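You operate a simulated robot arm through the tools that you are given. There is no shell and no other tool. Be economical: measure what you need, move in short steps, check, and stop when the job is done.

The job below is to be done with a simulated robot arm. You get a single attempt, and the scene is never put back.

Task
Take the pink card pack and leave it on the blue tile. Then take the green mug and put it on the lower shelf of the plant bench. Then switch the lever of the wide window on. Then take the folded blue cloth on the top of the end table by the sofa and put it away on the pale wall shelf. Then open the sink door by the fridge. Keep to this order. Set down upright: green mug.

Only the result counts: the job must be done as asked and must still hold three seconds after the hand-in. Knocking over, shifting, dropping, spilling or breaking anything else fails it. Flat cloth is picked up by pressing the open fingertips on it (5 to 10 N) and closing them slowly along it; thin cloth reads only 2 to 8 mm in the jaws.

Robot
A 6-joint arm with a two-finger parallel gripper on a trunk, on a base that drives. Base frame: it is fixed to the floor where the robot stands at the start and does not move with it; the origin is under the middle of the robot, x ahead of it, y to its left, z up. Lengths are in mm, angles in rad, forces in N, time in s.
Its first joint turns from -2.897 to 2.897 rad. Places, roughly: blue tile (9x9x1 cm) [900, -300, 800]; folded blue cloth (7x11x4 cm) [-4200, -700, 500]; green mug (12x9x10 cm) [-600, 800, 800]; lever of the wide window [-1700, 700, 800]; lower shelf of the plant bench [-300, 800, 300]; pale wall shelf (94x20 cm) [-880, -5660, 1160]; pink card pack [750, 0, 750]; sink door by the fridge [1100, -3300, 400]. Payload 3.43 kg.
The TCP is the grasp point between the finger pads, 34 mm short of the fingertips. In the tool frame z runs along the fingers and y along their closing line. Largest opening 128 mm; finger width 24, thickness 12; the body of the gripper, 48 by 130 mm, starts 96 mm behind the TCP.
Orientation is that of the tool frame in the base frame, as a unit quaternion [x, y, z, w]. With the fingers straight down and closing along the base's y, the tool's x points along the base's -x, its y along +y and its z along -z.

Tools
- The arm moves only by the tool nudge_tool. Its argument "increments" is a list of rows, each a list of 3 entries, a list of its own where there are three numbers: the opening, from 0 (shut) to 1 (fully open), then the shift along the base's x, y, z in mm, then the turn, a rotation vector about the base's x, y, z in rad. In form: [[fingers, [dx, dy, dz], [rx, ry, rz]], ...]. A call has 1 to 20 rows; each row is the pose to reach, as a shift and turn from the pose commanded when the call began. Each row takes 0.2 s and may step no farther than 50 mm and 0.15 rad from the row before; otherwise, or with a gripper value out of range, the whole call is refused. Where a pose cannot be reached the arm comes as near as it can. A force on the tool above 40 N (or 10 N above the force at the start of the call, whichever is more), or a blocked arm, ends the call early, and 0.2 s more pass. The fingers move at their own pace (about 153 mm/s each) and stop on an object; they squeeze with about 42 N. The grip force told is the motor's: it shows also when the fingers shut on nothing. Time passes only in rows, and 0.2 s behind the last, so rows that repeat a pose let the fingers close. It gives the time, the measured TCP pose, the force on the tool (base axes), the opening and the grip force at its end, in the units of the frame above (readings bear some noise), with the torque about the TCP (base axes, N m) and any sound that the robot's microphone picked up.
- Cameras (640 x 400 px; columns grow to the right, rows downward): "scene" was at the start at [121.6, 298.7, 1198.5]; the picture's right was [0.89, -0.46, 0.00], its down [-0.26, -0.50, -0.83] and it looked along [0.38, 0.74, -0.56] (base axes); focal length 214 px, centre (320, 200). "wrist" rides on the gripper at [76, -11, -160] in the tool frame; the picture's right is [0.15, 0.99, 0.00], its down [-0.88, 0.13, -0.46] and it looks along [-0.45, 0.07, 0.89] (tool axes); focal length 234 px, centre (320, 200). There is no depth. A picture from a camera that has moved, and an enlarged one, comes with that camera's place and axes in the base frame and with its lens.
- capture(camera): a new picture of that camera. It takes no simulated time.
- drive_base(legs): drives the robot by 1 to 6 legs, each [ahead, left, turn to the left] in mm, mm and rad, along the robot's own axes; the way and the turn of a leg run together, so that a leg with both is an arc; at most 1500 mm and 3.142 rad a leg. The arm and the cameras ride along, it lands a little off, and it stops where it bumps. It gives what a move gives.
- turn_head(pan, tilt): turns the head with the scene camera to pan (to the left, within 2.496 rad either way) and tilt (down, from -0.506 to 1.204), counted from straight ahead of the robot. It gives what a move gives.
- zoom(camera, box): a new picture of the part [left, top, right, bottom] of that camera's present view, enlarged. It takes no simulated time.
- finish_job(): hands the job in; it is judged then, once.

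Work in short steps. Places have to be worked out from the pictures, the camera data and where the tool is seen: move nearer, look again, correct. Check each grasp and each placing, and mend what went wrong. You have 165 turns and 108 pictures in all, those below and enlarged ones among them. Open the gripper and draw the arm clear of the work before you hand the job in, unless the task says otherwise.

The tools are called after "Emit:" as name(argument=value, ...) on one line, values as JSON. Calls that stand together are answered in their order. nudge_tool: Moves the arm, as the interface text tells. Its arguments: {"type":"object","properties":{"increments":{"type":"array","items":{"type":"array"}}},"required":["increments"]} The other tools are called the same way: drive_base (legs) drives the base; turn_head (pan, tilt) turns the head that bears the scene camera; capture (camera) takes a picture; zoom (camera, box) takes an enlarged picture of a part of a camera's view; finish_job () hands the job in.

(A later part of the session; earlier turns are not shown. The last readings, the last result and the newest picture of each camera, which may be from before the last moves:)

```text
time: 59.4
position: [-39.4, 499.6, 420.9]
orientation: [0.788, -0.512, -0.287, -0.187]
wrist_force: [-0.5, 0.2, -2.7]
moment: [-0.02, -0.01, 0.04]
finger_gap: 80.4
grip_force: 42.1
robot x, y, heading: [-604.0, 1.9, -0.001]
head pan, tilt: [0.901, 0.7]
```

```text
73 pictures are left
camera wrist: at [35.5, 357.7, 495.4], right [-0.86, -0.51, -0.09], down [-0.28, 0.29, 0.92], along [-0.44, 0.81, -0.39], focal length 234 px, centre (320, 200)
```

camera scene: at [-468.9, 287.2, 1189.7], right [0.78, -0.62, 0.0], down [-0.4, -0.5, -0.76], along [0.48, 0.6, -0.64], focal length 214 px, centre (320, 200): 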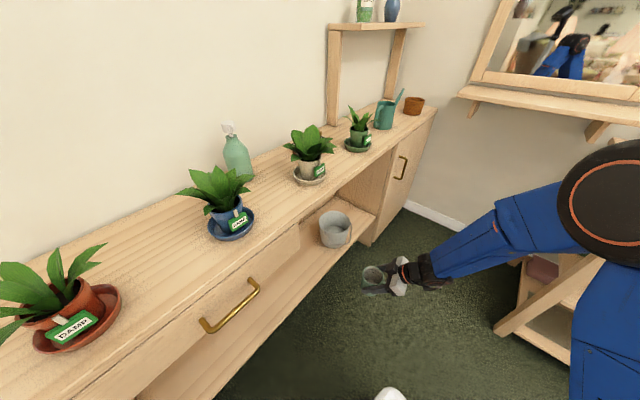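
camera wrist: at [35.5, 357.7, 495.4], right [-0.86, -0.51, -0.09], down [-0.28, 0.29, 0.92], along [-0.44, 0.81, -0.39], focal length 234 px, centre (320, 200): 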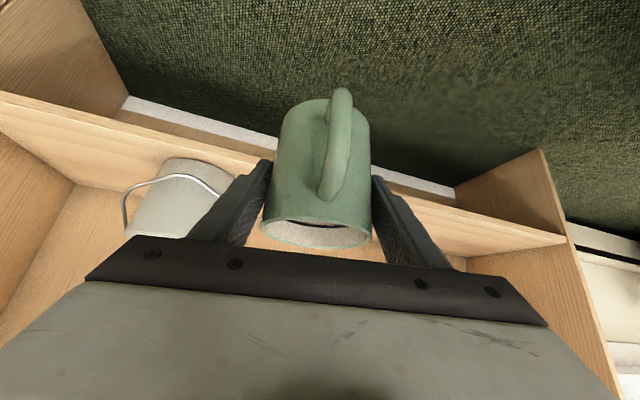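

I zoom the wrist view to determine the shelf edge better.

Emit:
zoom(camera="wrist", box=[0, 60, 320, 260])

Emit:
zoom(camera="scene", box=[240, 190, 440, 315])

```text
2.00 times, centred on (160, 160) of wrist
camera zoom: at [35.5, 357.7, 495.4], right [-0.86, -0.51, -0.09], down [-0.28, 0.29, 0.92], along [-0.44, 0.81, -0.39], focal length 468 px, centre (640, 280)
```

zoom: 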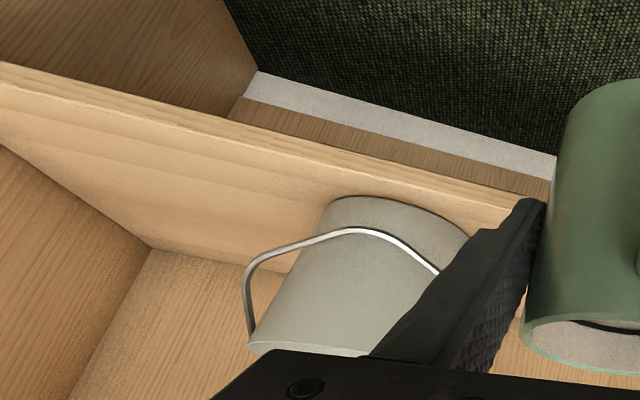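

```text
3.20 times, centred on (340, 252) of scene
camera zoom: at [-468.9, 287.2, 1189.7], right [0.78, -0.62, 0.0], down [-0.4, -0.5, -0.76], along [0.48, 0.6, -0.64], focal length 686 px, centre (256, 32)
```

zoom: 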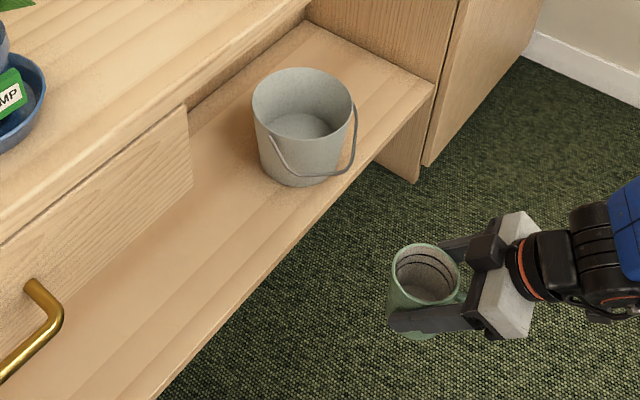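

Estimates of the shelf top vary between 266 and 335, so I'll find it by contact. I raise the mug 50 mm for safety and drive back 160 and left 200.

Emit:
nudge_tool(increments=[[0.5, [0, 0, 25], [0, 0, 0]], [0.5, [0, 0, 50], [0, 0, 0]], [0.5, [0, 0, 50], [0, 0, 0]]])

Emit:
drive_base(legs=[[-160, 0, 0], [0, 180, 0]])

Emit:
capture(camera="wrist")

Emit:
capture(camera="scene")

```text
time: 60.1
position: [-37.3, 499.6, 470.3]
orientation: [0.788, -0.511, -0.287, -0.187]
wrist_force: [-0.7, -0.2, -2.1]
moment: [-0.01, 0.05, 0.0]
finger_gap: 80.2
grip_force: 42.2
robot x, y, heading: [-599.8, 0.1, -0.005]
head pan, tilt: [0.901, 0.7]
```

```text
time: 62.7
position: [-201.9, 676.8, 469.7]
orientation: [0.788, -0.512, -0.287, -0.187]
wrist_force: [-0.6, 0.4, -2.1]
moment: [-0.01, -0.02, -0.01]
finger_gap: 80.3
grip_force: 41.9
robot x, y, heading: [-769.8, 181.7, -0.006]
head pan, tilt: [0.901, 0.7]
```

```text
70 pictures are left
camera wrist: at [-125.5, 534.2, 543.6], right [-0.86, -0.5, -0.09], down [-0.27, 0.3, 0.92], along [-0.43, 0.81, -0.39], focal length 234 px, centre (320, 200)
```

wrist: 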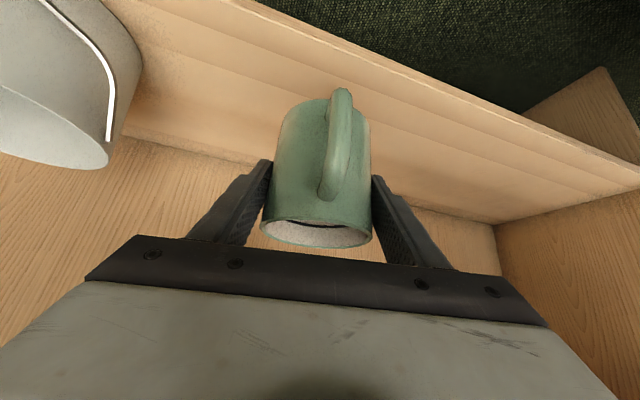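

```text
69 pictures are left
camera scene: at [-632.4, 466.0, 1189.7], right [0.78, -0.63, 0.0], down [-0.4, -0.5, -0.76], along [0.48, 0.6, -0.64], focal length 214 px, centre (320, 200)
```

scene: 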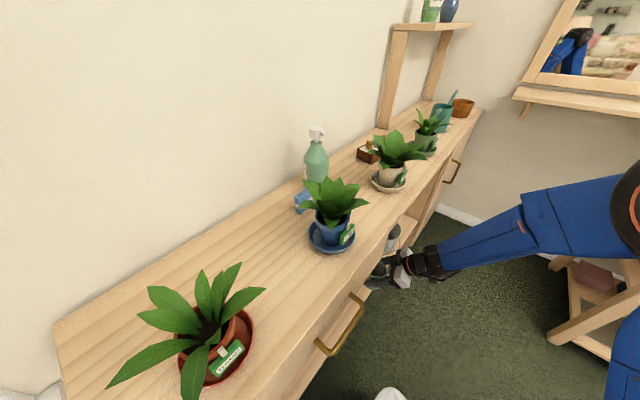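

The mug is above the shelf inside the opening. I push it 85 mm further in (to y≈765), then look.

Emit:
nudge_tool(increments=[[0.5, [0, 30, 0], [0, 0, 0]], [0.5, [0, 60, 0], [0, 0, 0]], [0.5, [0, 85, 0], [0, 0, 0]], [0.5, [0, 85, -15], [0, 0, 0]], [0.5, [0, 85, -15], [0, 0, 0]]])

Emit:
capture(camera="wrist")

```text
time: 63.9
position: [-203.4, 759.7, 454.3]
orientation: [0.788, -0.513, -0.287, -0.186]
wrist_force: [-0.3, 1.0, -2.2]
moment: [0.01, 0.01, -0.02]
finger_gap: 80.6
grip_force: 41.6
robot x, y, heading: [-769.0, 179.3, -0.009]
head pan, tilt: [0.901, 0.7]
```

```text
68 pictures are left
camera wrist: at [-127.9, 618.0, 529.3], right [-0.86, -0.5, -0.09], down [-0.27, 0.3, 0.92], along [-0.43, 0.81, -0.39], focal length 234 px, centre (320, 200)
```

wrist: 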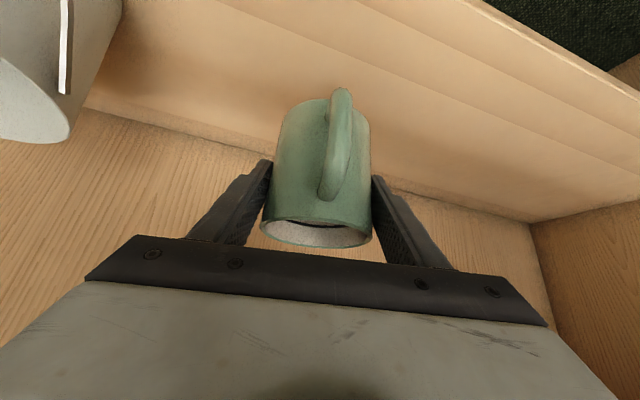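

The mug is well inside the shelf edge with room behind. I lower it until I feel contact.

Emit:
nudge_tool(increments=[[0.5, [0, 0, -8], [0, 0, 0]], [0.5, [0, 0, -16], [0, 0, 0]], [0.5, [0, 0, -22], [0, 0, 0]], [0.5, [0, 0, -27], [0, 0, 0]], [0.5, [0, 0, -31], [0, 0, 0]], [0.5, [0, 0, -34], [0, 0, 0]], [0.5, [0, 0, -37], [0, 0, 0]], [0.5, [0, 0, -37], [0, 0, 0]]])

Emit:
capture(camera="wrist")

```text
time: 65.7
position: [-200.0, 762.4, 416.3]
orientation: [0.788, -0.511, -0.287, -0.187]
wrist_force: [-0.2, -0.4, -3.3]
moment: [0.01, -0.01, 0.03]
finger_gap: 80.5
grip_force: 41.9
robot x, y, heading: [-767.5, 181.3, -0.006]
head pan, tilt: [0.901, 0.7]
```

```text
67 pictures are left
camera wrist: at [-125.3, 619.6, 491.6], right [-0.86, -0.5, -0.09], down [-0.27, 0.3, 0.92], along [-0.43, 0.81, -0.39], focal length 234 px, centre (320, 200)
```

wrist: 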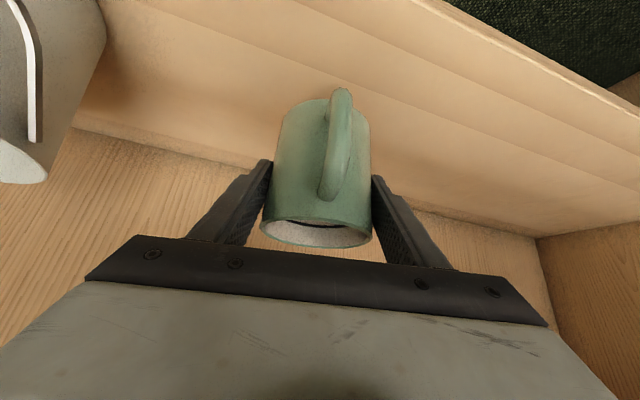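

No contact yet; triangulation of the back corner suggests shelf z≈322. I keep lowering in small steps.

Emit:
nudge_tool(increments=[[0.5, [0, 0, -4], [0, 0, 0]], [0.5, [0, 0, -8], [0, 0, 0]], [0.5, [0, 0, -11], [0, 0, 0]], [0.5, [0, 0, -14], [0, 0, 0]], [0.5, [0, 0, -16], [0, 0, 0]], [0.5, [0, 0, -18], [0, 0, 0]], [0.5, [0, 0, -20], [0, 0, 0]], [0.5, [0, 0, -22], [0, 0, 0]], [0.5, [0, 0, -24], [0, 0, 0]], [0.5, [0, 0, -26], [0, 0, 0]]])

```text
time: 67.9
position: [-200.0, 761.9, 389.9]
orientation: [0.788, -0.512, -0.287, -0.186]
wrist_force: [0.2, 0.9, -2.6]
moment: [0.0, 0.0, 0.0]
finger_gap: 80.6
grip_force: 42.2
robot x, y, heading: [-767.1, 180.0, -0.005]
head pan, tilt: [0.901, 0.7]
```

Still free. I continue in 2 mm steps.

Emit:
nudge_tool(increments=[[0.5, [0, 0, -2], [0, 0, 0]], [0.5, [0, 0, -4], [0, 0, 0]], [0.5, [0, 0, -6], [0, 0, 0]], [0.5, [0, 0, -8], [0, 0, 0]], [0.5, [0, 0, -10], [0, 0, 0]], [0.5, [0, 0, -12], [0, 0, 0]], [0.5, [0, 0, -14], [0, 0, 0]], [0.5, [0, 0, -16], [0, 0, 0]], [0.5, [0, 0, -18], [0, 0, 0]], [0.5, [0, 0, -20], [0, 0, 0]], [0.5, [0, 0, -22], [0, 0, 0]], [0.5, [0, 0, -24], [0, 0, 0]]])

Emit:
capture(camera="wrist")

```text
time: 70.5
position: [-200.6, 761.0, 365.8]
orientation: [0.787, -0.513, -0.286, -0.187]
wrist_force: [0.8, 0.1, -3.1]
moment: [0.01, -0.02, 0.03]
finger_gap: 80.2
grip_force: 42.0
robot x, y, heading: [-769.5, 177.0, -0.005]
head pan, tilt: [0.901, 0.7]
```

```text
66 pictures are left
camera wrist: at [-126.0, 619.0, 440.2], right [-0.86, -0.5, -0.09], down [-0.27, 0.3, 0.92], along [-0.43, 0.81, -0.39], focal length 234 px, centre (320, 200)
```

wrist: 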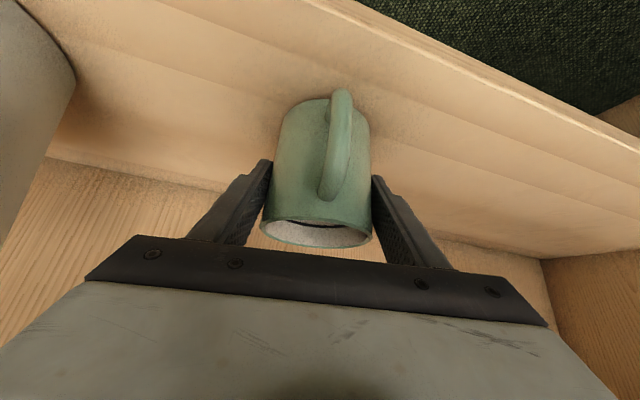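

A contact shadow shows the shelf is near. More 2 mm steps.

Emit:
nudge_tool(increments=[[0.5, [0, 0, -2], [0, 0, 0]], [0.5, [0, 0, -4], [0, 0, 0]], [0.5, [0, 0, -6], [0, 0, 0]], [0.5, [0, 0, -8], [0, 0, 0]], [0.5, [0, 0, -10], [0, 0, 0]], [0.5, [0, 0, -12], [0, 0, 0]], [0.5, [0, 0, -14], [0, 0, 0]], [0.5, [0, 0, -16], [0, 0, 0]], [0.5, [0, 0, -18], [0, 0, 0]], [0.5, [0, 0, -20], [0, 0, 0]]])

Emit:
capture(camera="wrist")

```text
time: 72.7
position: [-200.4, 760.9, 346.9]
orientation: [0.787, -0.513, -0.286, -0.187]
wrist_force: [8.0, -1.8, 27.1]
moment: [0.11, 0.18, 0.01]
finger_gap: 79.4
grip_force: 42.0
robot x, y, heading: [-771.2, 178.7, -0.007]
head pan, tilt: [0.901, 0.7]
```

```text
65 pictures are left
camera wrist: at [-125.4, 618.8, 421.5], right [-0.86, -0.5, -0.1], down [-0.27, 0.3, 0.92], along [-0.43, 0.81, -0.39], focal length 234 px, centre (320, 200)
```

wrist: 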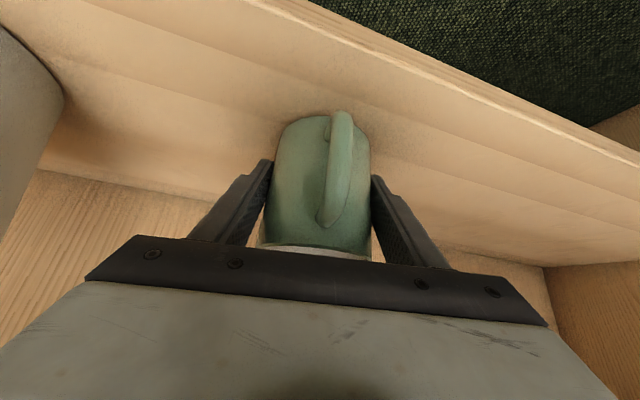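

Contact: the mug is on the shelf (it slid up slightly in the grip, still upright). I relieve slightly, open, then look before withdrawing.

Emit:
nudge_tool(increments=[[0.5, [0, 0, 1.5], [0, 0, 0]], [0.7, [0, 0, 1.5], [0, 0, 0]], [0.85, [0, 0, 1.5], [0, 0, 0]], [1, [0, 0, 1.5], [0, 0, 0]], [1, [0, 0, 1.5], [0, 0, 0]]])

Emit:
capture(camera="wrist")

```text
time: 73.9
position: [-202.2, 760.4, 349.2]
orientation: [0.787, -0.513, -0.287, -0.187]
wrist_force: [0.9, 0.0, -0.6]
moment: [-0.03, 0.02, -0.01]
finger_gap: 128.0
grip_force: 0.1
robot x, y, heading: [-770.3, 182.2, -0.003]
head pan, tilt: [0.901, 0.7]
```

```text
64 pictures are left
camera wrist: at [-126.0, 618.6, 422.8], right [-0.86, -0.5, -0.09], down [-0.27, 0.3, 0.92], along [-0.43, 0.81, -0.39], focal length 234 px, centre (320, 200)
```

wrist: 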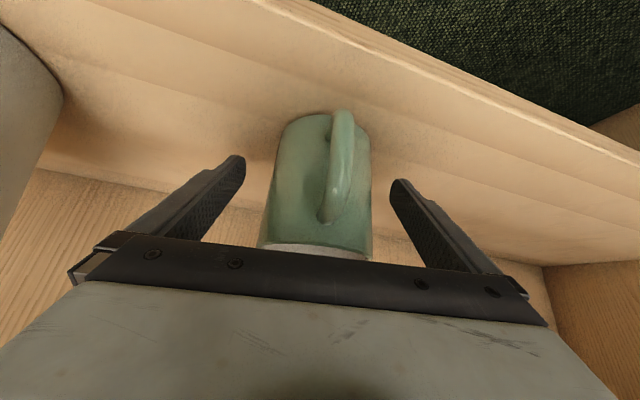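

Released and standing. I withdraw along the tool axis and look.

Emit:
nudge_tool(increments=[[1, [6, -13, 17], [0, 0, 0]], [1, [13, -29, 38], [0, 0, 0]], [1, [22, -50, 64], [0, 0, 0]], [1, [31, -71, 90], [0, 0, 0]], [1, [40, -92, 116], [0, 0, 0]], [1, [45, -125, 120], [0, 0, 0]], [1, [45, -160, 120], [0, 0, 0]]])

Emit:
capture(camera="wrist")

```text
time: 75.5
position: [-155.3, 600.0, 470.5]
orientation: [0.788, -0.512, -0.286, -0.187]
wrist_force: [0.3, 0.1, -0.4]
moment: [0.03, 0.02, 0.0]
finger_gap: 127.8
grip_force: 0.1
robot x, y, heading: [-774.2, 178.8, -0.004]
head pan, tilt: [0.901, 0.7]
```

```text
63 pictures are left
camera wrist: at [-81.0, 458.1, 544.3], right [-0.86, -0.5, -0.1], down [-0.28, 0.3, 0.92], along [-0.43, 0.81, -0.39], focal length 234 px, centre (320, 200)
```

wrist: 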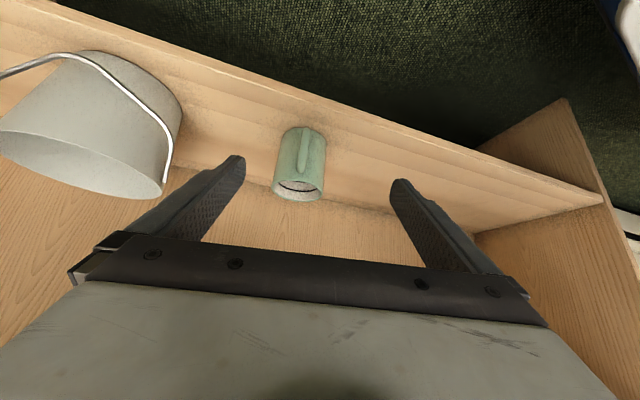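

The mug stands upright on the shelf. I back off to the right, then raise and un-tilt the arm.

Emit:
drive_base(legs=[[0, -230, 0]])

Emit:
nudge_tool(increments=[[1, [0, 0, 45], [0, 0, 0]], [1, [0, 0, 90], [0, 0, 0]], [1, [0, 0, 135], [0, 0, 0]], [1, [0, 0, 180], [0, 0, 0]], [1, [0, 0, 225], [0, 0, 0]], [1, [0, 0, 270], [-0.106, -0.047, 0]], [1, [0, 0, 315], [-0.213, -0.095, 0]], [1, [0, 0, 360], [-0.319, -0.142, 0]], [1, [0, 0, 405], [-0.425, -0.189, 0]], [1, [0, 0, 450], [-0.532, -0.237, 0]], [1, [0, 0, 495], [-0.638, -0.284, 0]], [1, [0, 0, 540], [-0.638, -0.284, 0]]])

Emit:
turn_head(pan=2.3, tilt=0.4)

Emit:
capture(camera="scene")

```text
time: 77.2
position: [-157.6, 363.9, 469.2]
orientation: [0.788, -0.512, -0.287, -0.186]
wrist_force: [0.0, 0.9, -0.1]
moment: [0.02, 0.02, 0.0]
finger_gap: 127.9
grip_force: 0.1
robot x, y, heading: [-767.4, -55.0, -0.011]
head pan, tilt: [0.901, 0.7]
```

```text
time: 79.8
position: [-156.7, 362.3, 1003.0]
orientation: [0.838, -0.545, 0.001, 0.001]
wrist_force: [0.2, 1.3, -0.3]
moment: [0.04, -0.01, 0.03]
finger_gap: 128.1
grip_force: 0.1
robot x, y, heading: [-767.8, -56.1, -0.007]
head pan, tilt: [0.901, 0.7]
```

```text
time: 81.4
position: [-156.5, 362.9, 1002.8]
orientation: [0.839, -0.544, 0.0, -0.001]
wrist_force: [-0.4, -0.1, -0.6]
moment: [0.0, 0.0, 0.01]
finger_gap: 127.8
grip_force: 0.1
robot x, y, heading: [-769.1, -56.9, -0.004]
head pan, tilt: [2.3, 0.4]
```

```text
62 pictures are left
camera scene: at [-748.5, 232.4, 1216.6], right [0.75, 0.66, 0.0], down [0.26, -0.29, -0.92], along [-0.61, 0.69, -0.39], focal length 214 px, centre (320, 200)
```

scene: 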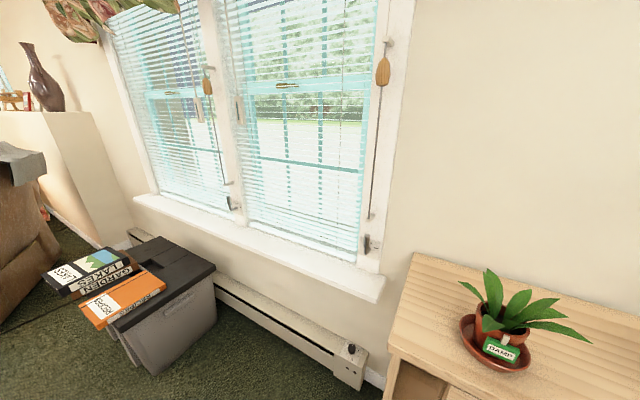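

The window wall is slightly angled. The lever at the middle post (~(-1750,700,780)) fits the given place; I zoom in on it.

Emit:
zoom(camera="scene", box=[180, 140, 280, 240])

Emit:
zoom(camera="scene", box=[330, 200, 410, 280])

```text
4.00 times, centred on (230, 190) of scene
camera zoom: at [-748.5, 232.4, 1216.6], right [0.75, 0.66, 0.0], down [0.26, -0.29, -0.92], along [-0.61, 0.69, -0.39], focal length 858 px, centre (680, 240)
```

zoom: 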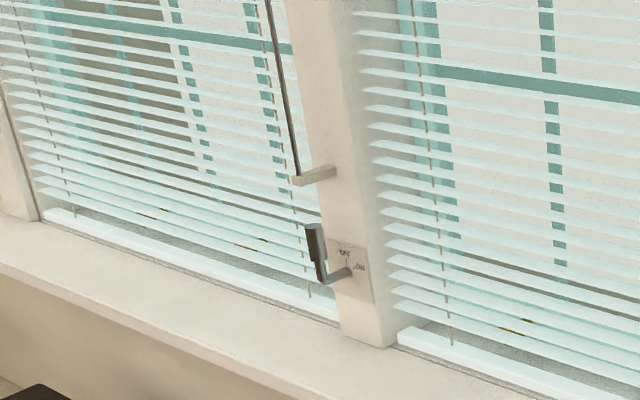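

```text
5.00 times, centred on (370, 240) of scene
camera zoom: at [-748.5, 232.4, 1216.6], right [0.75, 0.66, 0.0], down [0.26, -0.29, -0.92], along [-0.61, 0.69, -0.39], focal length 1072 px, centre (70, 0)
```

zoom: 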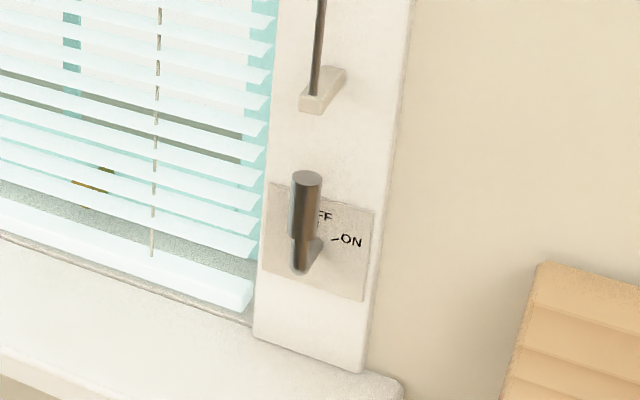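

The left window is the wider one; its lever is on the middle post (handle pointing up = OFF, ON mark to its right). I drive back about 560 mm to get it in reach and look again.

Emit:
drive_base(legs=[[-560, 0, 0]])

Emit:
turn_head(pan=1.9, tilt=0.5)

Emit:
capture(camera="scene")

```text
time: 84.5
position: [-707.2, 365.3, 1002.3]
orientation: [0.837, -0.547, 0.0, 0.0]
wrist_force: [-0.4, 0.1, 0.1]
moment: [0.03, 0.01, 0.0]
finger_gap: 128.0
grip_force: 0.0
robot x, y, heading: [-1320.5, -51.5, -0.008]
head pan, tilt: [2.3, 0.4]
stopped in leg 1: the robot was blocked; the commanded pose is now the measured one
```

```text
time: 85.4
position: [-707.5, 367.5, 1002.6]
orientation: [0.838, -0.546, 0.0, 0.0]
wrist_force: [0.0, 0.9, -1.0]
moment: [0.01, -0.01, 0.01]
finger_gap: 128.3
grip_force: 0.1
robot x, y, heading: [-1321.1, -53.6, -0.009]
head pan, tilt: [1.901, 0.499]
```

```text
59 pictures are left
camera scene: at [-1265.4, 253.4, 1207.4], right [0.95, 0.32, 0.0], down [0.15, -0.45, -0.88], along [-0.28, 0.83, -0.48], focal length 214 px, centre (320, 200)
```

scene: 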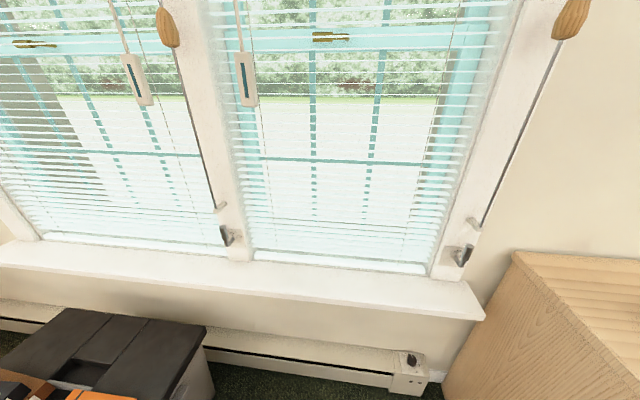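

The drive was stopped about 10 mm short — the deck likely touched the bin's corner. I ease forward 40 mm to break contact, and zoom on the lever, which triangulates to (-1722,682,773).

Emit:
drive_base(legs=[[40, 0, 0]])

Emit:
zoom(camera="scene", box=[180, 190, 280, 270])

```text
time: 86.3
position: [-667.7, 365.8, 1004.8]
orientation: [0.838, -0.546, 0.001, -0.001]
wrist_force: [-0.2, -0.2, -0.6]
moment: [0.01, 0.0, 0.02]
finger_gap: 128.0
grip_force: 0.0
robot x, y, heading: [-1280.1, -52.2, -0.013]
head pan, tilt: [1.901, 0.499]
```

```text
5.00 times, centred on (230, 230) of scene
camera zoom: at [-1226.8, 253.0, 1207.4], right [0.95, 0.32, 0.0], down [0.15, -0.45, -0.88], along [-0.28, 0.83, -0.48], focal length 1072 px, centre (770, 50)
```

zoom: 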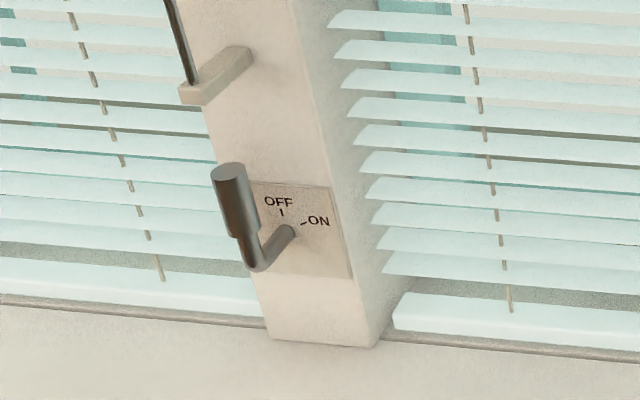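

The lever handle points up from about z 738 to 812 at (-1733,674), pivot shaft ~34 mm off the post; ON is to the right. I swing the arm round to the window side with closed fingers, yawing slightly to face the wall.

Emit:
nudge_tool(increments=[[0, [-41, 20, 10], [0, 0, -0.01]], [0, [-84, 41, 20], [0, 0, -0.02]], [0, [-124, 65, 30], [0, 0, -0.03]], [0, [-167, 89, 30], [0, 0, -0.05]], [0, [-206, 115, 30], [0, 0, -0.06]], [0, [-245, 143, 30], [0, 0, -0.07]], [0, [-286, 167, 30], [0, 0, -0.09]], [0, [-329, 189, 30], [0, 0, -0.1]], [0, [-373, 208, 30], [0, 0, -0.11]], [0, [-418, 223, 30], [0, 0, -0.12]], [0, [-465, 236, 30], [0, 0, -0.13]], [0, [-512, 244, 30], [0, 0, -0.15]], [0, [-559, 250, 30], [0, 0, -0.16]], [0, [-607, 252, 30], [0, 0, -0.17]], [0, [-655, 251, 30], [0, 0, -0.18]], [0, [-703, 246, 30], [0, 0, -0.2]], [0, [-750, 238, 30], [0, 0, -0.21]], [0, [-797, 226, 30], [0, 0, -0.22]], [0, [-841, 212, 30], [0, 0, -0.23]], [0, [-885, 194, 30], [0, 0, -0.24]]])

Emit:
capture(camera="scene")

```text
time: 90.2
position: [-1317.8, 628.8, 1024.8]
orientation: [0.71, -0.704, -0.015, 0.001]
wrist_force: [0.6, -1.1, -0.2]
moment: [-0.01, 0.03, -0.01]
finger_gap: 0.0
grip_force: 32.9
out of reach, approached as far as the arm can: row 15, 16, 17, 18, 19
robot x, y, heading: [-1280.9, -50.9, -0.006]
head pan, tilt: [1.901, 0.499]
stopped in row 19: the arm was blocked; the commanded pose is now the measured one
```

```text
57 pictures are left
camera scene: at [-1211.9, 256.9, 1205.5], right [0.95, 0.31, -0.01], down [0.14, -0.46, -0.88], along [-0.28, 0.83, -0.48], focal length 214 px, centre (320, 200)
```

scene: 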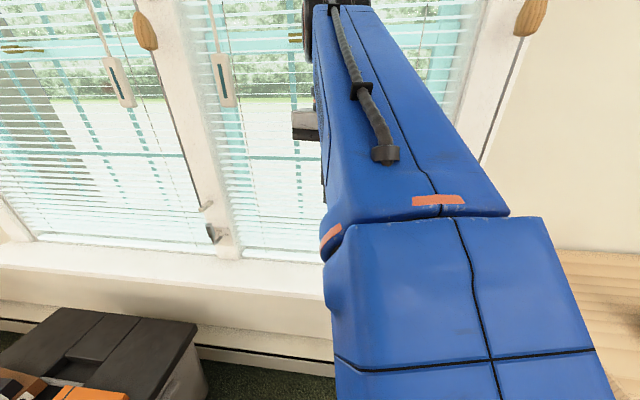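

The arm cannot pass the head mast on that side. I swing it back to the front, then I'll turn the robot to face the window.

Emit:
nudge_tool(increments=[[0, [42, -10, 5], [0, 0, 0]], [0, [90, -12, 10], [0, 0, 0]], [0, [137, -18, 10], [0, 0, 0]], [0, [184, -26, 10], [0, 0, 0]], [0, [231, -39, 10], [0, 0, 0]], [0, [276, -54, 10], [0, 0, 0]], [0, [320, -73, 10], [0, 0, 0]], [0, [363, -95, 10], [0, 0, 0]], [0, [404, -119, 10], [0, 0, 0]], [0, [443, -147, 10], [0, 0, 0]], [0, [482, -173, 10], [0, 0, 0]], [0, [517, -205, 10], [0, 0, 0]], [0, [549, -241, 10], [0, 0, 0]], [0, [580, -279, 10], [0, 0, 0]], [0, [607, -318, 10], [0, 0, 0]], [0, [631, -360, 10], [0, 0, 0]], [0, [653, -403, 10], [0, 0, 0]], [0, [671, -449, 10], [0, 0, 0]]])

Emit:
turn_head(pan=2.4, tilt=0.7)

Emit:
capture(camera="scene")

```text
time: 94.0
position: [-672.5, 168.4, 1031.7]
orientation: [0.717, -0.697, -0.009, -0.004]
wrist_force: [1.2, 1.1, 0.1]
moment: [0.02, -0.02, -0.02]
finger_gap: 0.0
grip_force: 33.2
robot x, y, heading: [-1283.0, -53.3, -0.008]
head pan, tilt: [1.901, 0.499]
```

```text
time: 95.0
position: [-673.2, 168.8, 1033.4]
orientation: [0.717, -0.697, -0.009, -0.004]
wrist_force: [0.9, -0.1, 0.2]
moment: [0.01, -0.01, -0.04]
finger_gap: 0.0
grip_force: 32.8
robot x, y, heading: [-1279.6, -55.4, -0.013]
head pan, tilt: [2.4, 0.7]
```

```text
56 pictures are left
camera scene: at [-1260.1, 224.6, 1189.8], right [0.68, 0.73, 0.0], down [0.47, -0.44, -0.77], along [-0.56, 0.52, -0.64], focal length 214 px, centre (320, 200)
```

scene: 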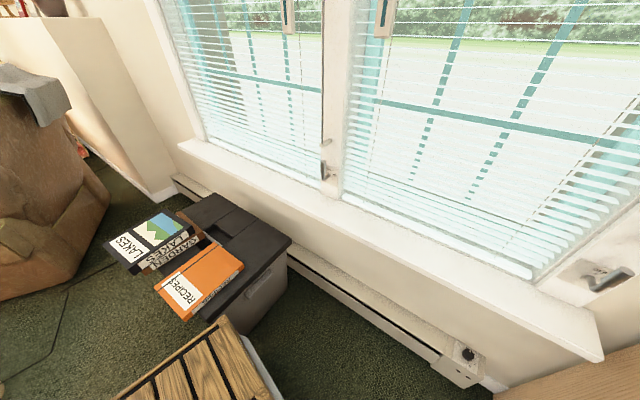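

The bin and books look undisturbed. I ease forward 60 mm and turn left 90° to face the window.

Emit:
drive_base(legs=[[60, 0, 0], [0, 0, 1.57]])

Emit:
turn_head(pan=0.6, tilt=0.6)

Emit:
capture(camera="scene")

```text
time: 99.8
position: [-1458.5, 549.8, 1031.6]
orientation: [1.0, 0.027, -0.01, 0.004]
wrist_force: [-0.6, 0.3, 0.7]
moment: [0.01, 0.04, 0.0]
finger_gap: 0.1
grip_force: 32.6
robot x, y, heading: [-1225.1, -55.9, 1.589]
head pan, tilt: [2.4, 0.7]
```

```text
time: 101.6
position: [-1458.9, 549.0, 1030.9]
orientation: [1.0, 0.026, -0.009, 0.004]
wrist_force: [0.6, -0.4, 0.4]
moment: [-0.02, 0.0, 0.02]
finger_gap: 0.0
grip_force: 33.3
robot x, y, heading: [-1225.2, -51.9, 1.587]
head pan, tilt: [0.6, 0.6]
```

```text
55 pictures are left
camera scene: at [-1493.9, 95.4, 1198.3], right [0.82, 0.58, 0.0], down [0.33, -0.46, -0.83], along [-0.48, 0.67, -0.56], focal length 214 px, centre (320, 200)
```

scene: 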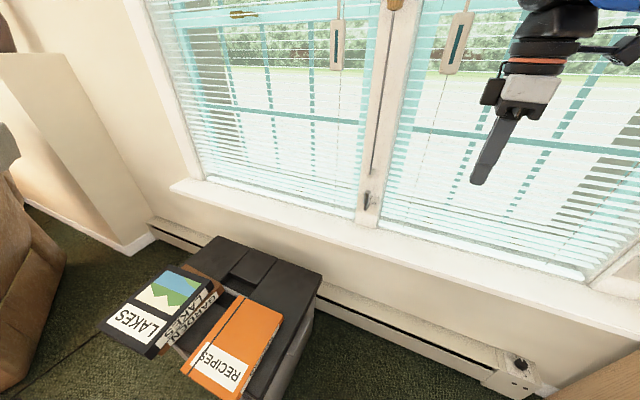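

Now the lever is front-left. I zoom for another measurement.

Emit:
zoom(camera="scene", box=[327, 165, 407, 235])

```text
5.71 times, centred on (367, 200) of scene
camera zoom: at [-1493.9, 95.4, 1198.3], right [0.82, 0.58, 0.0], down [0.33, -0.46, -0.83], along [-0.48, 0.67, -0.56], focal length 1226 px, centre (51, 200)
```

zoom: 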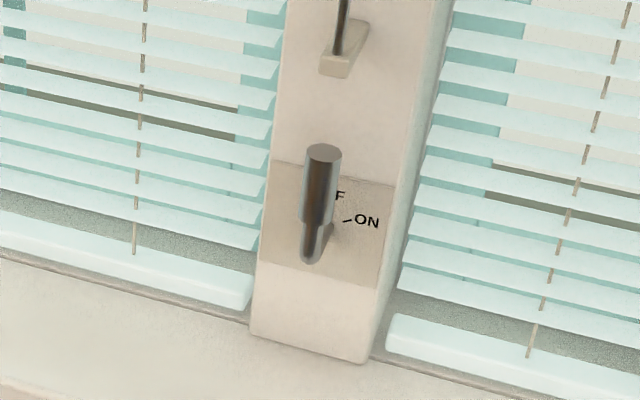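

The handle refines to about (-1704,650), z 768–835. I yaw to face the wall and move left, then tilt the fingers toward the wall.

Emit:
nudge_tool(increments=[[0, [-15, 0, 0], [0, 0, -0.145]], [0, [-30, 0, 0], [0, 0, -0.29]], [0, [-45, 0, 0], [0, 0, -0.435]], [0, [-60, 0, 0], [0, 0, -0.58]], [0, [-80, 0, 0], [0, 0, -0.725]], [0, [-100, 0, 0], [0, 0, -0.87]], [0, [-120, 0, 0], [0, 0, -1.015]], [0, [-145, 0, 0], [0, 0, -1.16]], [0, [-170, 0, 0], [0, 0, -1.305]], [0, [-195, 0, -10], [0, 0, -1.449]], [0, [-215, 0, -20], [0, 0, -1.449]]])

Emit:
nudge_tool(increments=[[0, [-7, 0, -20], [0.147, 0.026, 0]], [0, [-14, 0, -40], [0.295, 0.052, 0]], [0, [-21, 0, -60], [0.442, 0.078, 0]], [0, [-28, 0, -80], [0.589, 0.103, 0]], [0, [-35, 0, -100], [0.737, 0.129, 0]], [0, [-43, 0, -120], [0.884, 0.155, 0]], [0, [-50, 0, -140], [1.031, 0.181, 0]], [0, [-50, 0, -140], [1.031, 0.181, 0]]])

Emit:
capture(camera="wrist")

Emit:
capture(camera="scene")

```text
time: 104.0
position: [-1674.5, 548.4, 1011.2]
orientation: [0.765, -0.644, -0.01, -0.003]
wrist_force: [-0.1, 0.9, -0.2]
moment: [0.03, -0.01, -0.02]
finger_gap: 0.1
grip_force: 32.7
robot x, y, heading: [-1223.4, -56.3, 1.59]
head pan, tilt: [0.6, 0.6]
```

```text
time: 105.8
position: [-1725.1, 547.7, 871.3]
orientation: [0.661, -0.552, -0.391, -0.324]
wrist_force: [0.4, 0.6, 0.3]
moment: [0.0, 0.01, -0.02]
finger_gap: 0.0
grip_force: 33.2
robot x, y, heading: [-1220.3, -53.3, 1.588]
head pan, tilt: [0.6, 0.6]
```

```text
53 pictures are left
camera wrist: at [-1683.1, 375.9, 882.7], right [-0.96, -0.25, -0.13], down [-0.13, 0.0, 0.99], along [-0.24, 0.97, -0.04], focal length 234 px, centre (320, 200)
```

wrist: 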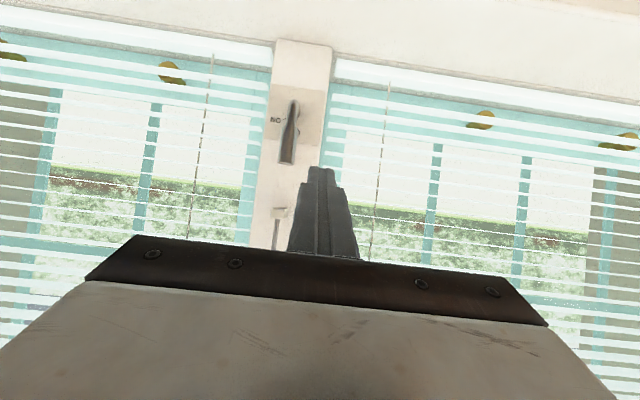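

```text
52 pictures are left
camera scene: at [-1493.9, 95.4, 1198.3], right [0.82, 0.58, 0.0], down [0.33, -0.46, -0.83], along [-0.48, 0.67, -0.56], focal length 214 px, centre (320, 200)
```

scene: 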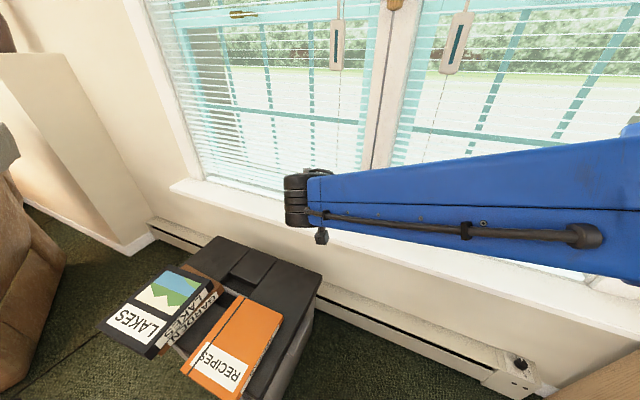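

Wrist and scene views agree: handle at (-1703,650), z 766–834. I bring the closed fingertips in just left of the handle near its top.

Emit:
nudge_tool(increments=[[0, [-13, 22, -31], [0, 0, 0]], [0, [-12, 52, -44], [0, 0, 0]], [0, [-10.5, 79, -44], [0, 0, 0]], [0, [-10.5, 79, -44], [0, 0, 0]]])

Emit:
capture(camera="wrist")

```text
time: 106.8
position: [-1734.2, 627.0, 828.1]
orientation: [0.661, -0.552, -0.391, -0.325]
wrist_force: [-0.2, 0.0, -0.4]
moment: [0.03, 0.0, 0.0]
finger_gap: 0.0
grip_force: 32.8
robot x, y, heading: [-1224.0, -51.0, 1.587]
head pan, tilt: [0.6, 0.6]
```

```text
51 pictures are left
camera wrist: at [-1691.5, 456.1, 839.2], right [-0.96, -0.25, -0.13], down [-0.13, 0.0, 0.99], along [-0.24, 0.97, -0.04], focal length 234 px, centre (320, 200)
```

wrist: 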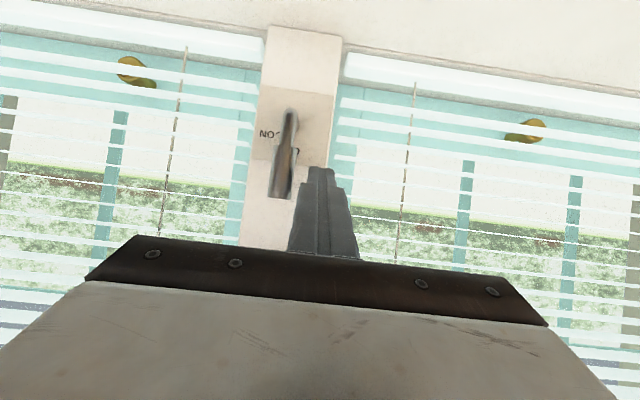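

Fingertips are beside the handle. I now push it along its arc to the right and down.

Emit:
nudge_tool(increments=[[0, [12, 2, 0], [0, 0, 0]], [0, [18, 3, 2], [0, 0, 0]], [0, [25, 4, 4.5], [0, 0, 0]], [0, [31, 5.5, 5.5], [0, 0, 0]], [0, [38, 6.7, 5.5], [0, 0, 0]], [0, [44, 8, 5], [0, 0, 0]], [0, [51, 9, 3], [0, 0, 0]], [0, [57, 10, 0], [0, 0, 0]], [0, [62.5, 11, -2.6], [0, 0, 0]], [0, [68, 12, -7], [0, 0, 0]], [0, [72.5, 12.7, -11], [0, 0, 0]], [0, [76, 13.4, -16.5], [0, 0, 0]], [0, [79.7, 14, -22], [0, 0, 0]], [0, [82, 14.4, -27], [0, 0, 0]]])

Emit:
capture(camera="wrist")

```text
time: 109.2
position: [-1668.9, 641.5, 822.3]
orientation: [0.66, -0.551, -0.396, -0.323]
wrist_force: [-2.0, -0.5, 5.7]
moment: [0.13, 0.04, 0.03]
finger_gap: 0.1
grip_force: 33.0
robot x, y, heading: [-1226.4, -55.9, 1.587]
head pan, tilt: [0.6, 0.6]
stopped in row 12: the force on the tool passed its limit (the readings are from after the stop); the commanded pose is now the measured one
```

```text
50 pictures are left
camera wrist: at [-1625.3, 470.7, 832.1], right [-0.96, -0.25, -0.12], down [-0.12, 0.0, 0.99], along [-0.25, 0.97, -0.03], focal length 234 px, centre (320, 200)
```

wrist: 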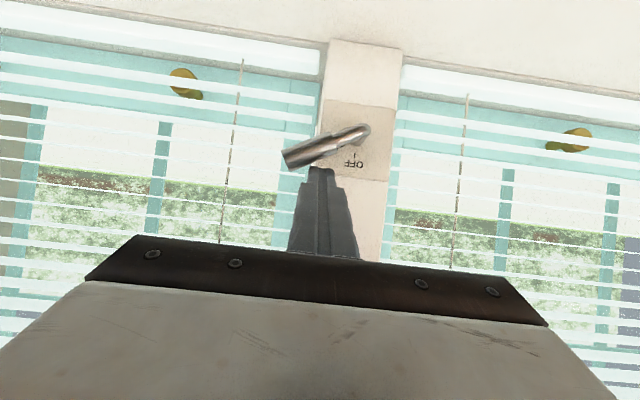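

The lever hit its stop at about 27° above horizontal, which matches the slanted ON tick. I retreat up and outward and check.

Emit:
nudge_tool(increments=[[0, [-6, -1, 14], [0, 0, 0]], [0, [-3, -30, 20], [0, 0, 0]], [0, [3, -70, 30], [0, 0, 0]], [0, [10, -110, 40], [0, 0, 0]]])

Emit:
zoom(camera="wrist", box=[240, 50, 400, 170])

```text
time: 110.2
position: [-1657.5, 528.5, 860.4]
orientation: [0.661, -0.55, -0.396, -0.323]
wrist_force: [0.2, 0.0, 0.2]
moment: [0.01, -0.03, -0.05]
finger_gap: 0.1
grip_force: 32.8
robot x, y, heading: [-1226.6, -59.2, 1.587]
head pan, tilt: [0.6, 0.6]
```

```text
3.33 times, centred on (320, 110) of wrist
camera zoom: at [-1613.7, 357.9, 872.0], right [-0.96, -0.25, -0.12], down [-0.12, 0.0, 0.99], along [-0.25, 0.97, -0.03], focal length 781 px, centre (320, 500)
```

zoom: 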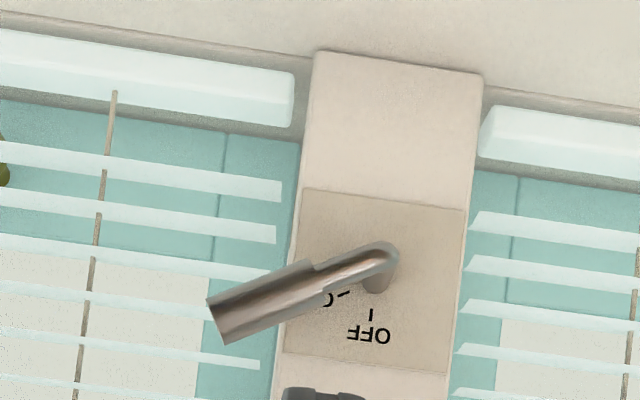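

The lever sits exactly on the ON tick. Now I un-tilt and retract the arm, then look toward the sofa side.

Emit:
nudge_tool(increments=[[0, [15, 0, 25], [-0.147, -0.026, 0]], [0, [30, 0, 50], [-0.295, -0.052, 0]], [0, [50, 0, 75], [-0.442, -0.078, 0]], [0, [75, 5, 100], [-0.589, -0.103, 0]], [0, [100, 10, 125], [-0.737, -0.129, 0]], [0, [130, 15, 150], [-0.884, -0.155, 0]], [0, [160, 20, 170], [-1.031, -0.181, 0]], [0, [200, 20, 170], [-1.031, -0.181, 0]]])

Emit:
turn_head(pan=1.75, tilt=0.35)

Emit:
capture(camera="scene")

```text
time: 112.0
position: [-1458.7, 550.7, 1030.6]
orientation: [0.766, -0.643, -0.015, -0.002]
wrist_force: [-0.1, 0.3, -0.3]
moment: [-0.04, -0.02, 0.03]
finger_gap: 0.0
grip_force: 32.8
robot x, y, heading: [-1224.9, -50.0, 1.585]
head pan, tilt: [0.6, 0.6]
```

```text
time: 113.4
position: [-1458.5, 550.8, 1031.5]
orientation: [0.765, -0.643, -0.015, -0.003]
wrist_force: [-0.7, 0.3, 0.9]
moment: [0.02, 0.03, -0.01]
finger_gap: 0.0
grip_force: 33.4
robot x, y, heading: [-1227.4, -52.3, 1.586]
head pan, tilt: [1.751, 0.351]
```

```text
48 pictures are left
camera scene: at [-1534.5, 4.9, 1221.1], right [-0.19, 0.98, 0.0], down [0.34, 0.07, -0.94], along [-0.92, -0.18, -0.34], focal length 214 px, centre (320, 200)
```

scene: 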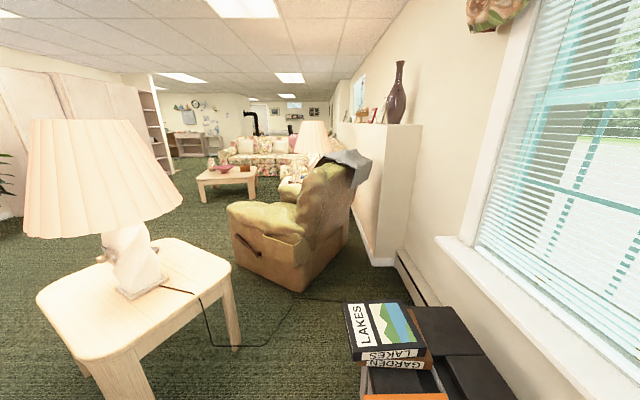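

I zoom on the area around the sofa and lamp where the cloth should be.

Emit:
zoom(camera="scene", box=[190, 100, 350, 220])

```text
3.33 times, centred on (270, 160) of scene
camera zoom: at [-1534.5, 4.9, 1221.1], right [-0.19, 0.98, 0.0], down [0.34, 0.07, -0.94], along [-0.92, -0.18, -0.34], focal length 715 px, centre (487, 333)
```

zoom: 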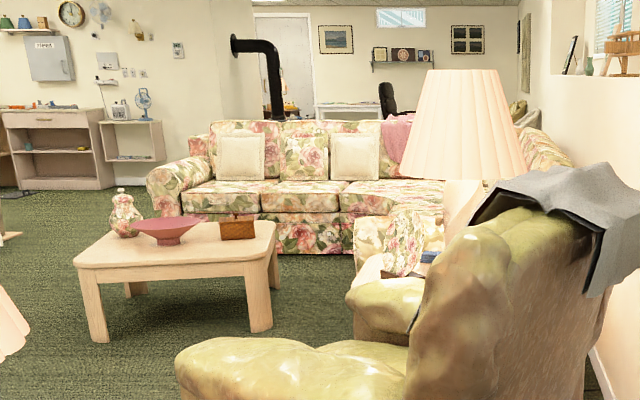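

The blue cloth is seen on the end table behind the recliner. Best way: back away from the window, pass between the lamp table and the drop-leaf table, then go left. First I back up 400 and shift left 330, then look behind-left.

Emit:
drive_base(legs=[[-400, 0, 0], [0, 330, 0]])

Emit:
turn_head(pan=2.49, tilt=0.5)

Emit:
capture(camera="scene")

```text
time: 117.6
position: [-1780.3, 153.3, 1032.5]
orientation: [0.764, -0.645, -0.014, -0.002]
wrist_force: [0.2, -0.3, -0.2]
moment: [0.0, -0.02, -0.01]
finger_gap: 0.0
grip_force: 33.1
robot x, y, heading: [-1548.5, -453.7, 1.585]
head pan, tilt: [1.751, 0.351]
```

```text
time: 118.7
position: [-1779.1, 152.9, 1030.1]
orientation: [0.765, -0.644, -0.015, -0.003]
wrist_force: [-0.4, -0.1, -0.8]
moment: [0.02, 0.02, 0.03]
finger_gap: 0.1
grip_force: 32.8
robot x, y, heading: [-1549.1, -451.6, 1.584]
head pan, tilt: [2.491, 0.499]
```

```text
46 pictures are left
camera scene: at [-1820.4, -448.2, 1207.5], right [-0.8, 0.6, 0.0], down [0.28, 0.38, -0.88], along [-0.52, -0.71, -0.48], focal length 214 px, centre (320, 200)
```

scene: 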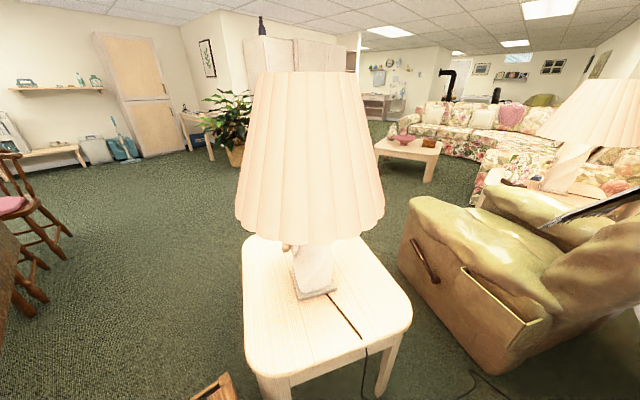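

The corridor between lamp table (x≈-1850) and drop-leaf table (x≈-1190) is about 660 mm. I first centre the arm in front, then nudge right and back through it.

Emit:
nudge_tool(increments=[[0, [46, 8, 0], [0, 0, 0]], [0, [92, 16, 0], [0, 0, 0]], [0, [138, 24, 0], [0, 0, 0]], [0, [184, 32, 0], [0, 0, 0]], [0, [230, 40, 0], [0, 0, 0]]])

Emit:
drive_base(legs=[[0, -18, -0.013], [-1500, 0, 0]])

Emit:
turn_head(pan=1.5, tilt=0.5)

Emit:
capture(camera="scene")

```text
time: 119.9
position: [-1549.5, 192.7, 1033.1]
orientation: [0.764, -0.645, -0.014, -0.002]
wrist_force: [0.1, -0.5, 0.9]
moment: [-0.01, 0.01, 0.03]
finger_gap: 0.0
grip_force: 33.6
robot x, y, heading: [-1548.0, -454.2, 1.584]
head pan, tilt: [2.491, 0.499]
```

```text
time: 127.8
position: [-1523.4, -1335.5, 1032.0]
orientation: [0.757, -0.653, -0.015, -0.002]
wrist_force: [0.2, -0.7, -0.4]
moment: [0.0, 0.0, -0.01]
finger_gap: 0.4
grip_force: 33.4
robot x, y, heading: [-1537.6, -1977.8, 1.566]
head pan, tilt: [2.491, 0.499]
```

```text
time: 129.1
position: [-1522.8, -1334.5, 1033.2]
orientation: [0.757, -0.653, -0.014, -0.002]
wrist_force: [-0.5, 0.2, -1.2]
moment: [-0.01, 0.02, 0.02]
finger_gap: 0.3
grip_force: 33.0
robot x, y, heading: [-1533.1, -1977.5, 1.561]
head pan, tilt: [1.499, 0.499]
```

```text
45 pictures are left
camera scene: at [-1843.6, -1890.8, 1207.4], right [0.08, 1.0, 0.0], down [0.48, -0.04, -0.88], along [-0.88, 0.07, -0.48], focal length 214 px, centre (320, 200)
```

scene: 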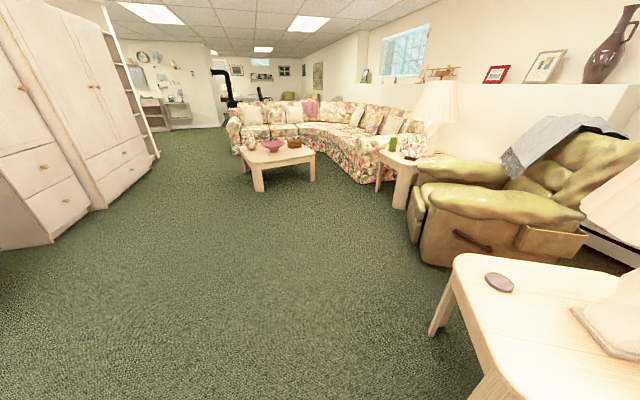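

Clear floor all the way. I zoom on the end table.

Emit:
zoom(camera="scene", box=[340, 90, 480, 220])

```text
3.08 times, centred on (410, 155) of scene
camera zoom: at [-1843.6, -1890.8, 1207.4], right [0.08, 1.0, 0.0], down [0.48, -0.04, -0.88], along [-0.88, 0.07, -0.48], focal length 660 px, centre (43, 338)
```

zoom: 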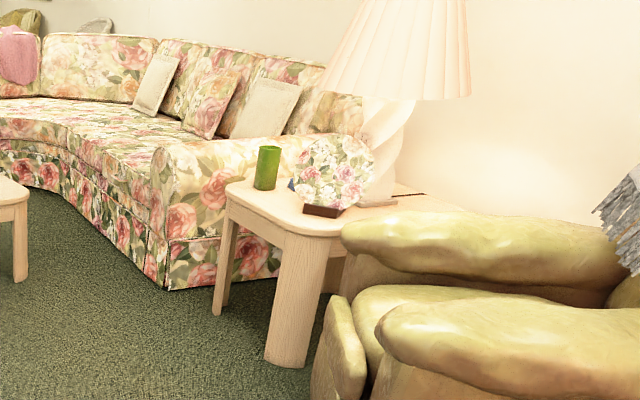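

The end table top is at z≈520, cloth near (-4190,-780) behind the floral plate. I drive left and forward to about (-4090,-1620), in front of the table.

Emit:
drive_base(legs=[[0, 1450, 0], [350, 1100, 0]])

Emit:
turn_head(pan=0.3, tilt=0.7)

Emit:
capture(camera="scene")

```text
time: 141.9
position: [-4099.0, -970.7, 1032.8]
orientation: [0.755, -0.655, -0.014, -0.002]
wrist_force: [-0.4, 0.2, -0.6]
moment: [-0.03, 0.01, 0.01]
finger_gap: 0.2
grip_force: 32.2
robot x, y, heading: [-4115.0, -1615.6, 1.558]
head pan, tilt: [1.499, 0.499]
```

```text
time: 143.3
position: [-4097.8, -972.2, 1032.7]
orientation: [0.755, -0.655, -0.014, -0.003]
wrist_force: [-0.1, -0.5, 0.2]
moment: [0.0, 0.02, -0.04]
finger_gap: 0.0
grip_force: 32.8
robot x, y, heading: [-4110.1, -1617.6, 1.554]
head pan, tilt: [0.3, 0.7]
```

```text
43 pictures are left
camera scene: at [-4354.3, -1451.8, 1189.7], right [0.96, 0.28, 0.0], down [0.18, -0.62, -0.77], along [-0.22, 0.73, -0.64], focal length 214 px, centre (320, 200)
```

scene: 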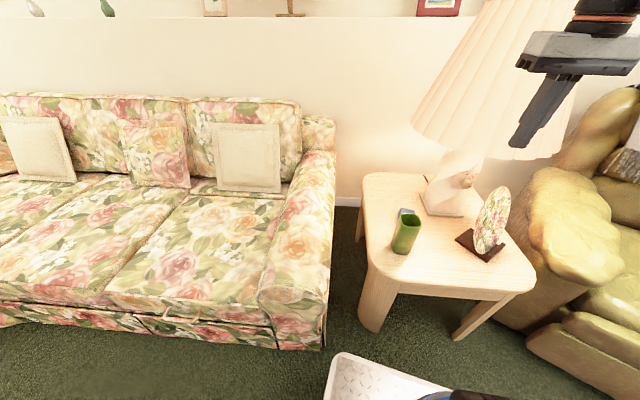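

I zoom on the table top.

Emit:
zoom(camera="scene", box=[350, 160, 520, 290])

Emit:
capture(camera="wrist")

```text
3.08 times, centred on (435, 225) of scene
camera zoom: at [-4354.3, -1451.8, 1189.7], right [0.96, 0.28, 0.0], down [0.18, -0.62, -0.77], along [-0.22, 0.73, -0.64], focal length 660 px, centre (-34, 123)
```

zoom: 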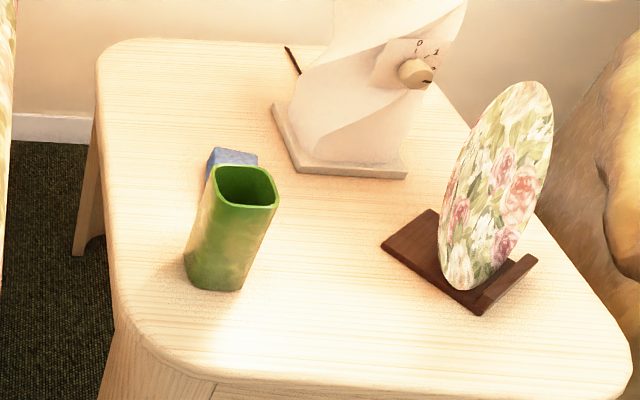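

```text
41 pictures are left
camera wrist: at [-4073.0, -1048.1, 1190.7], right [-0.96, -0.28, 0.01], down [-0.24, 0.84, 0.48], along [-0.15, 0.46, -0.88], focal length 234 px, centre (320, 200)
```

wrist: 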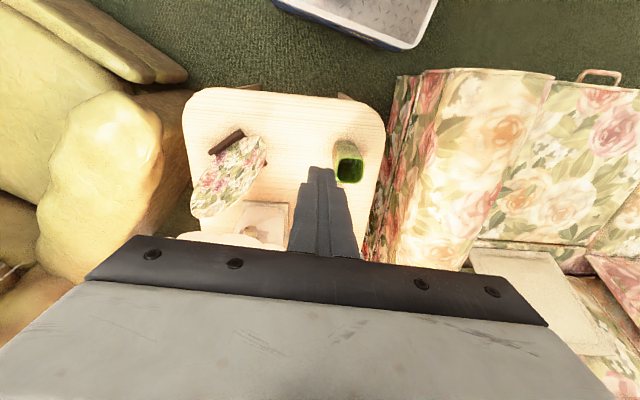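

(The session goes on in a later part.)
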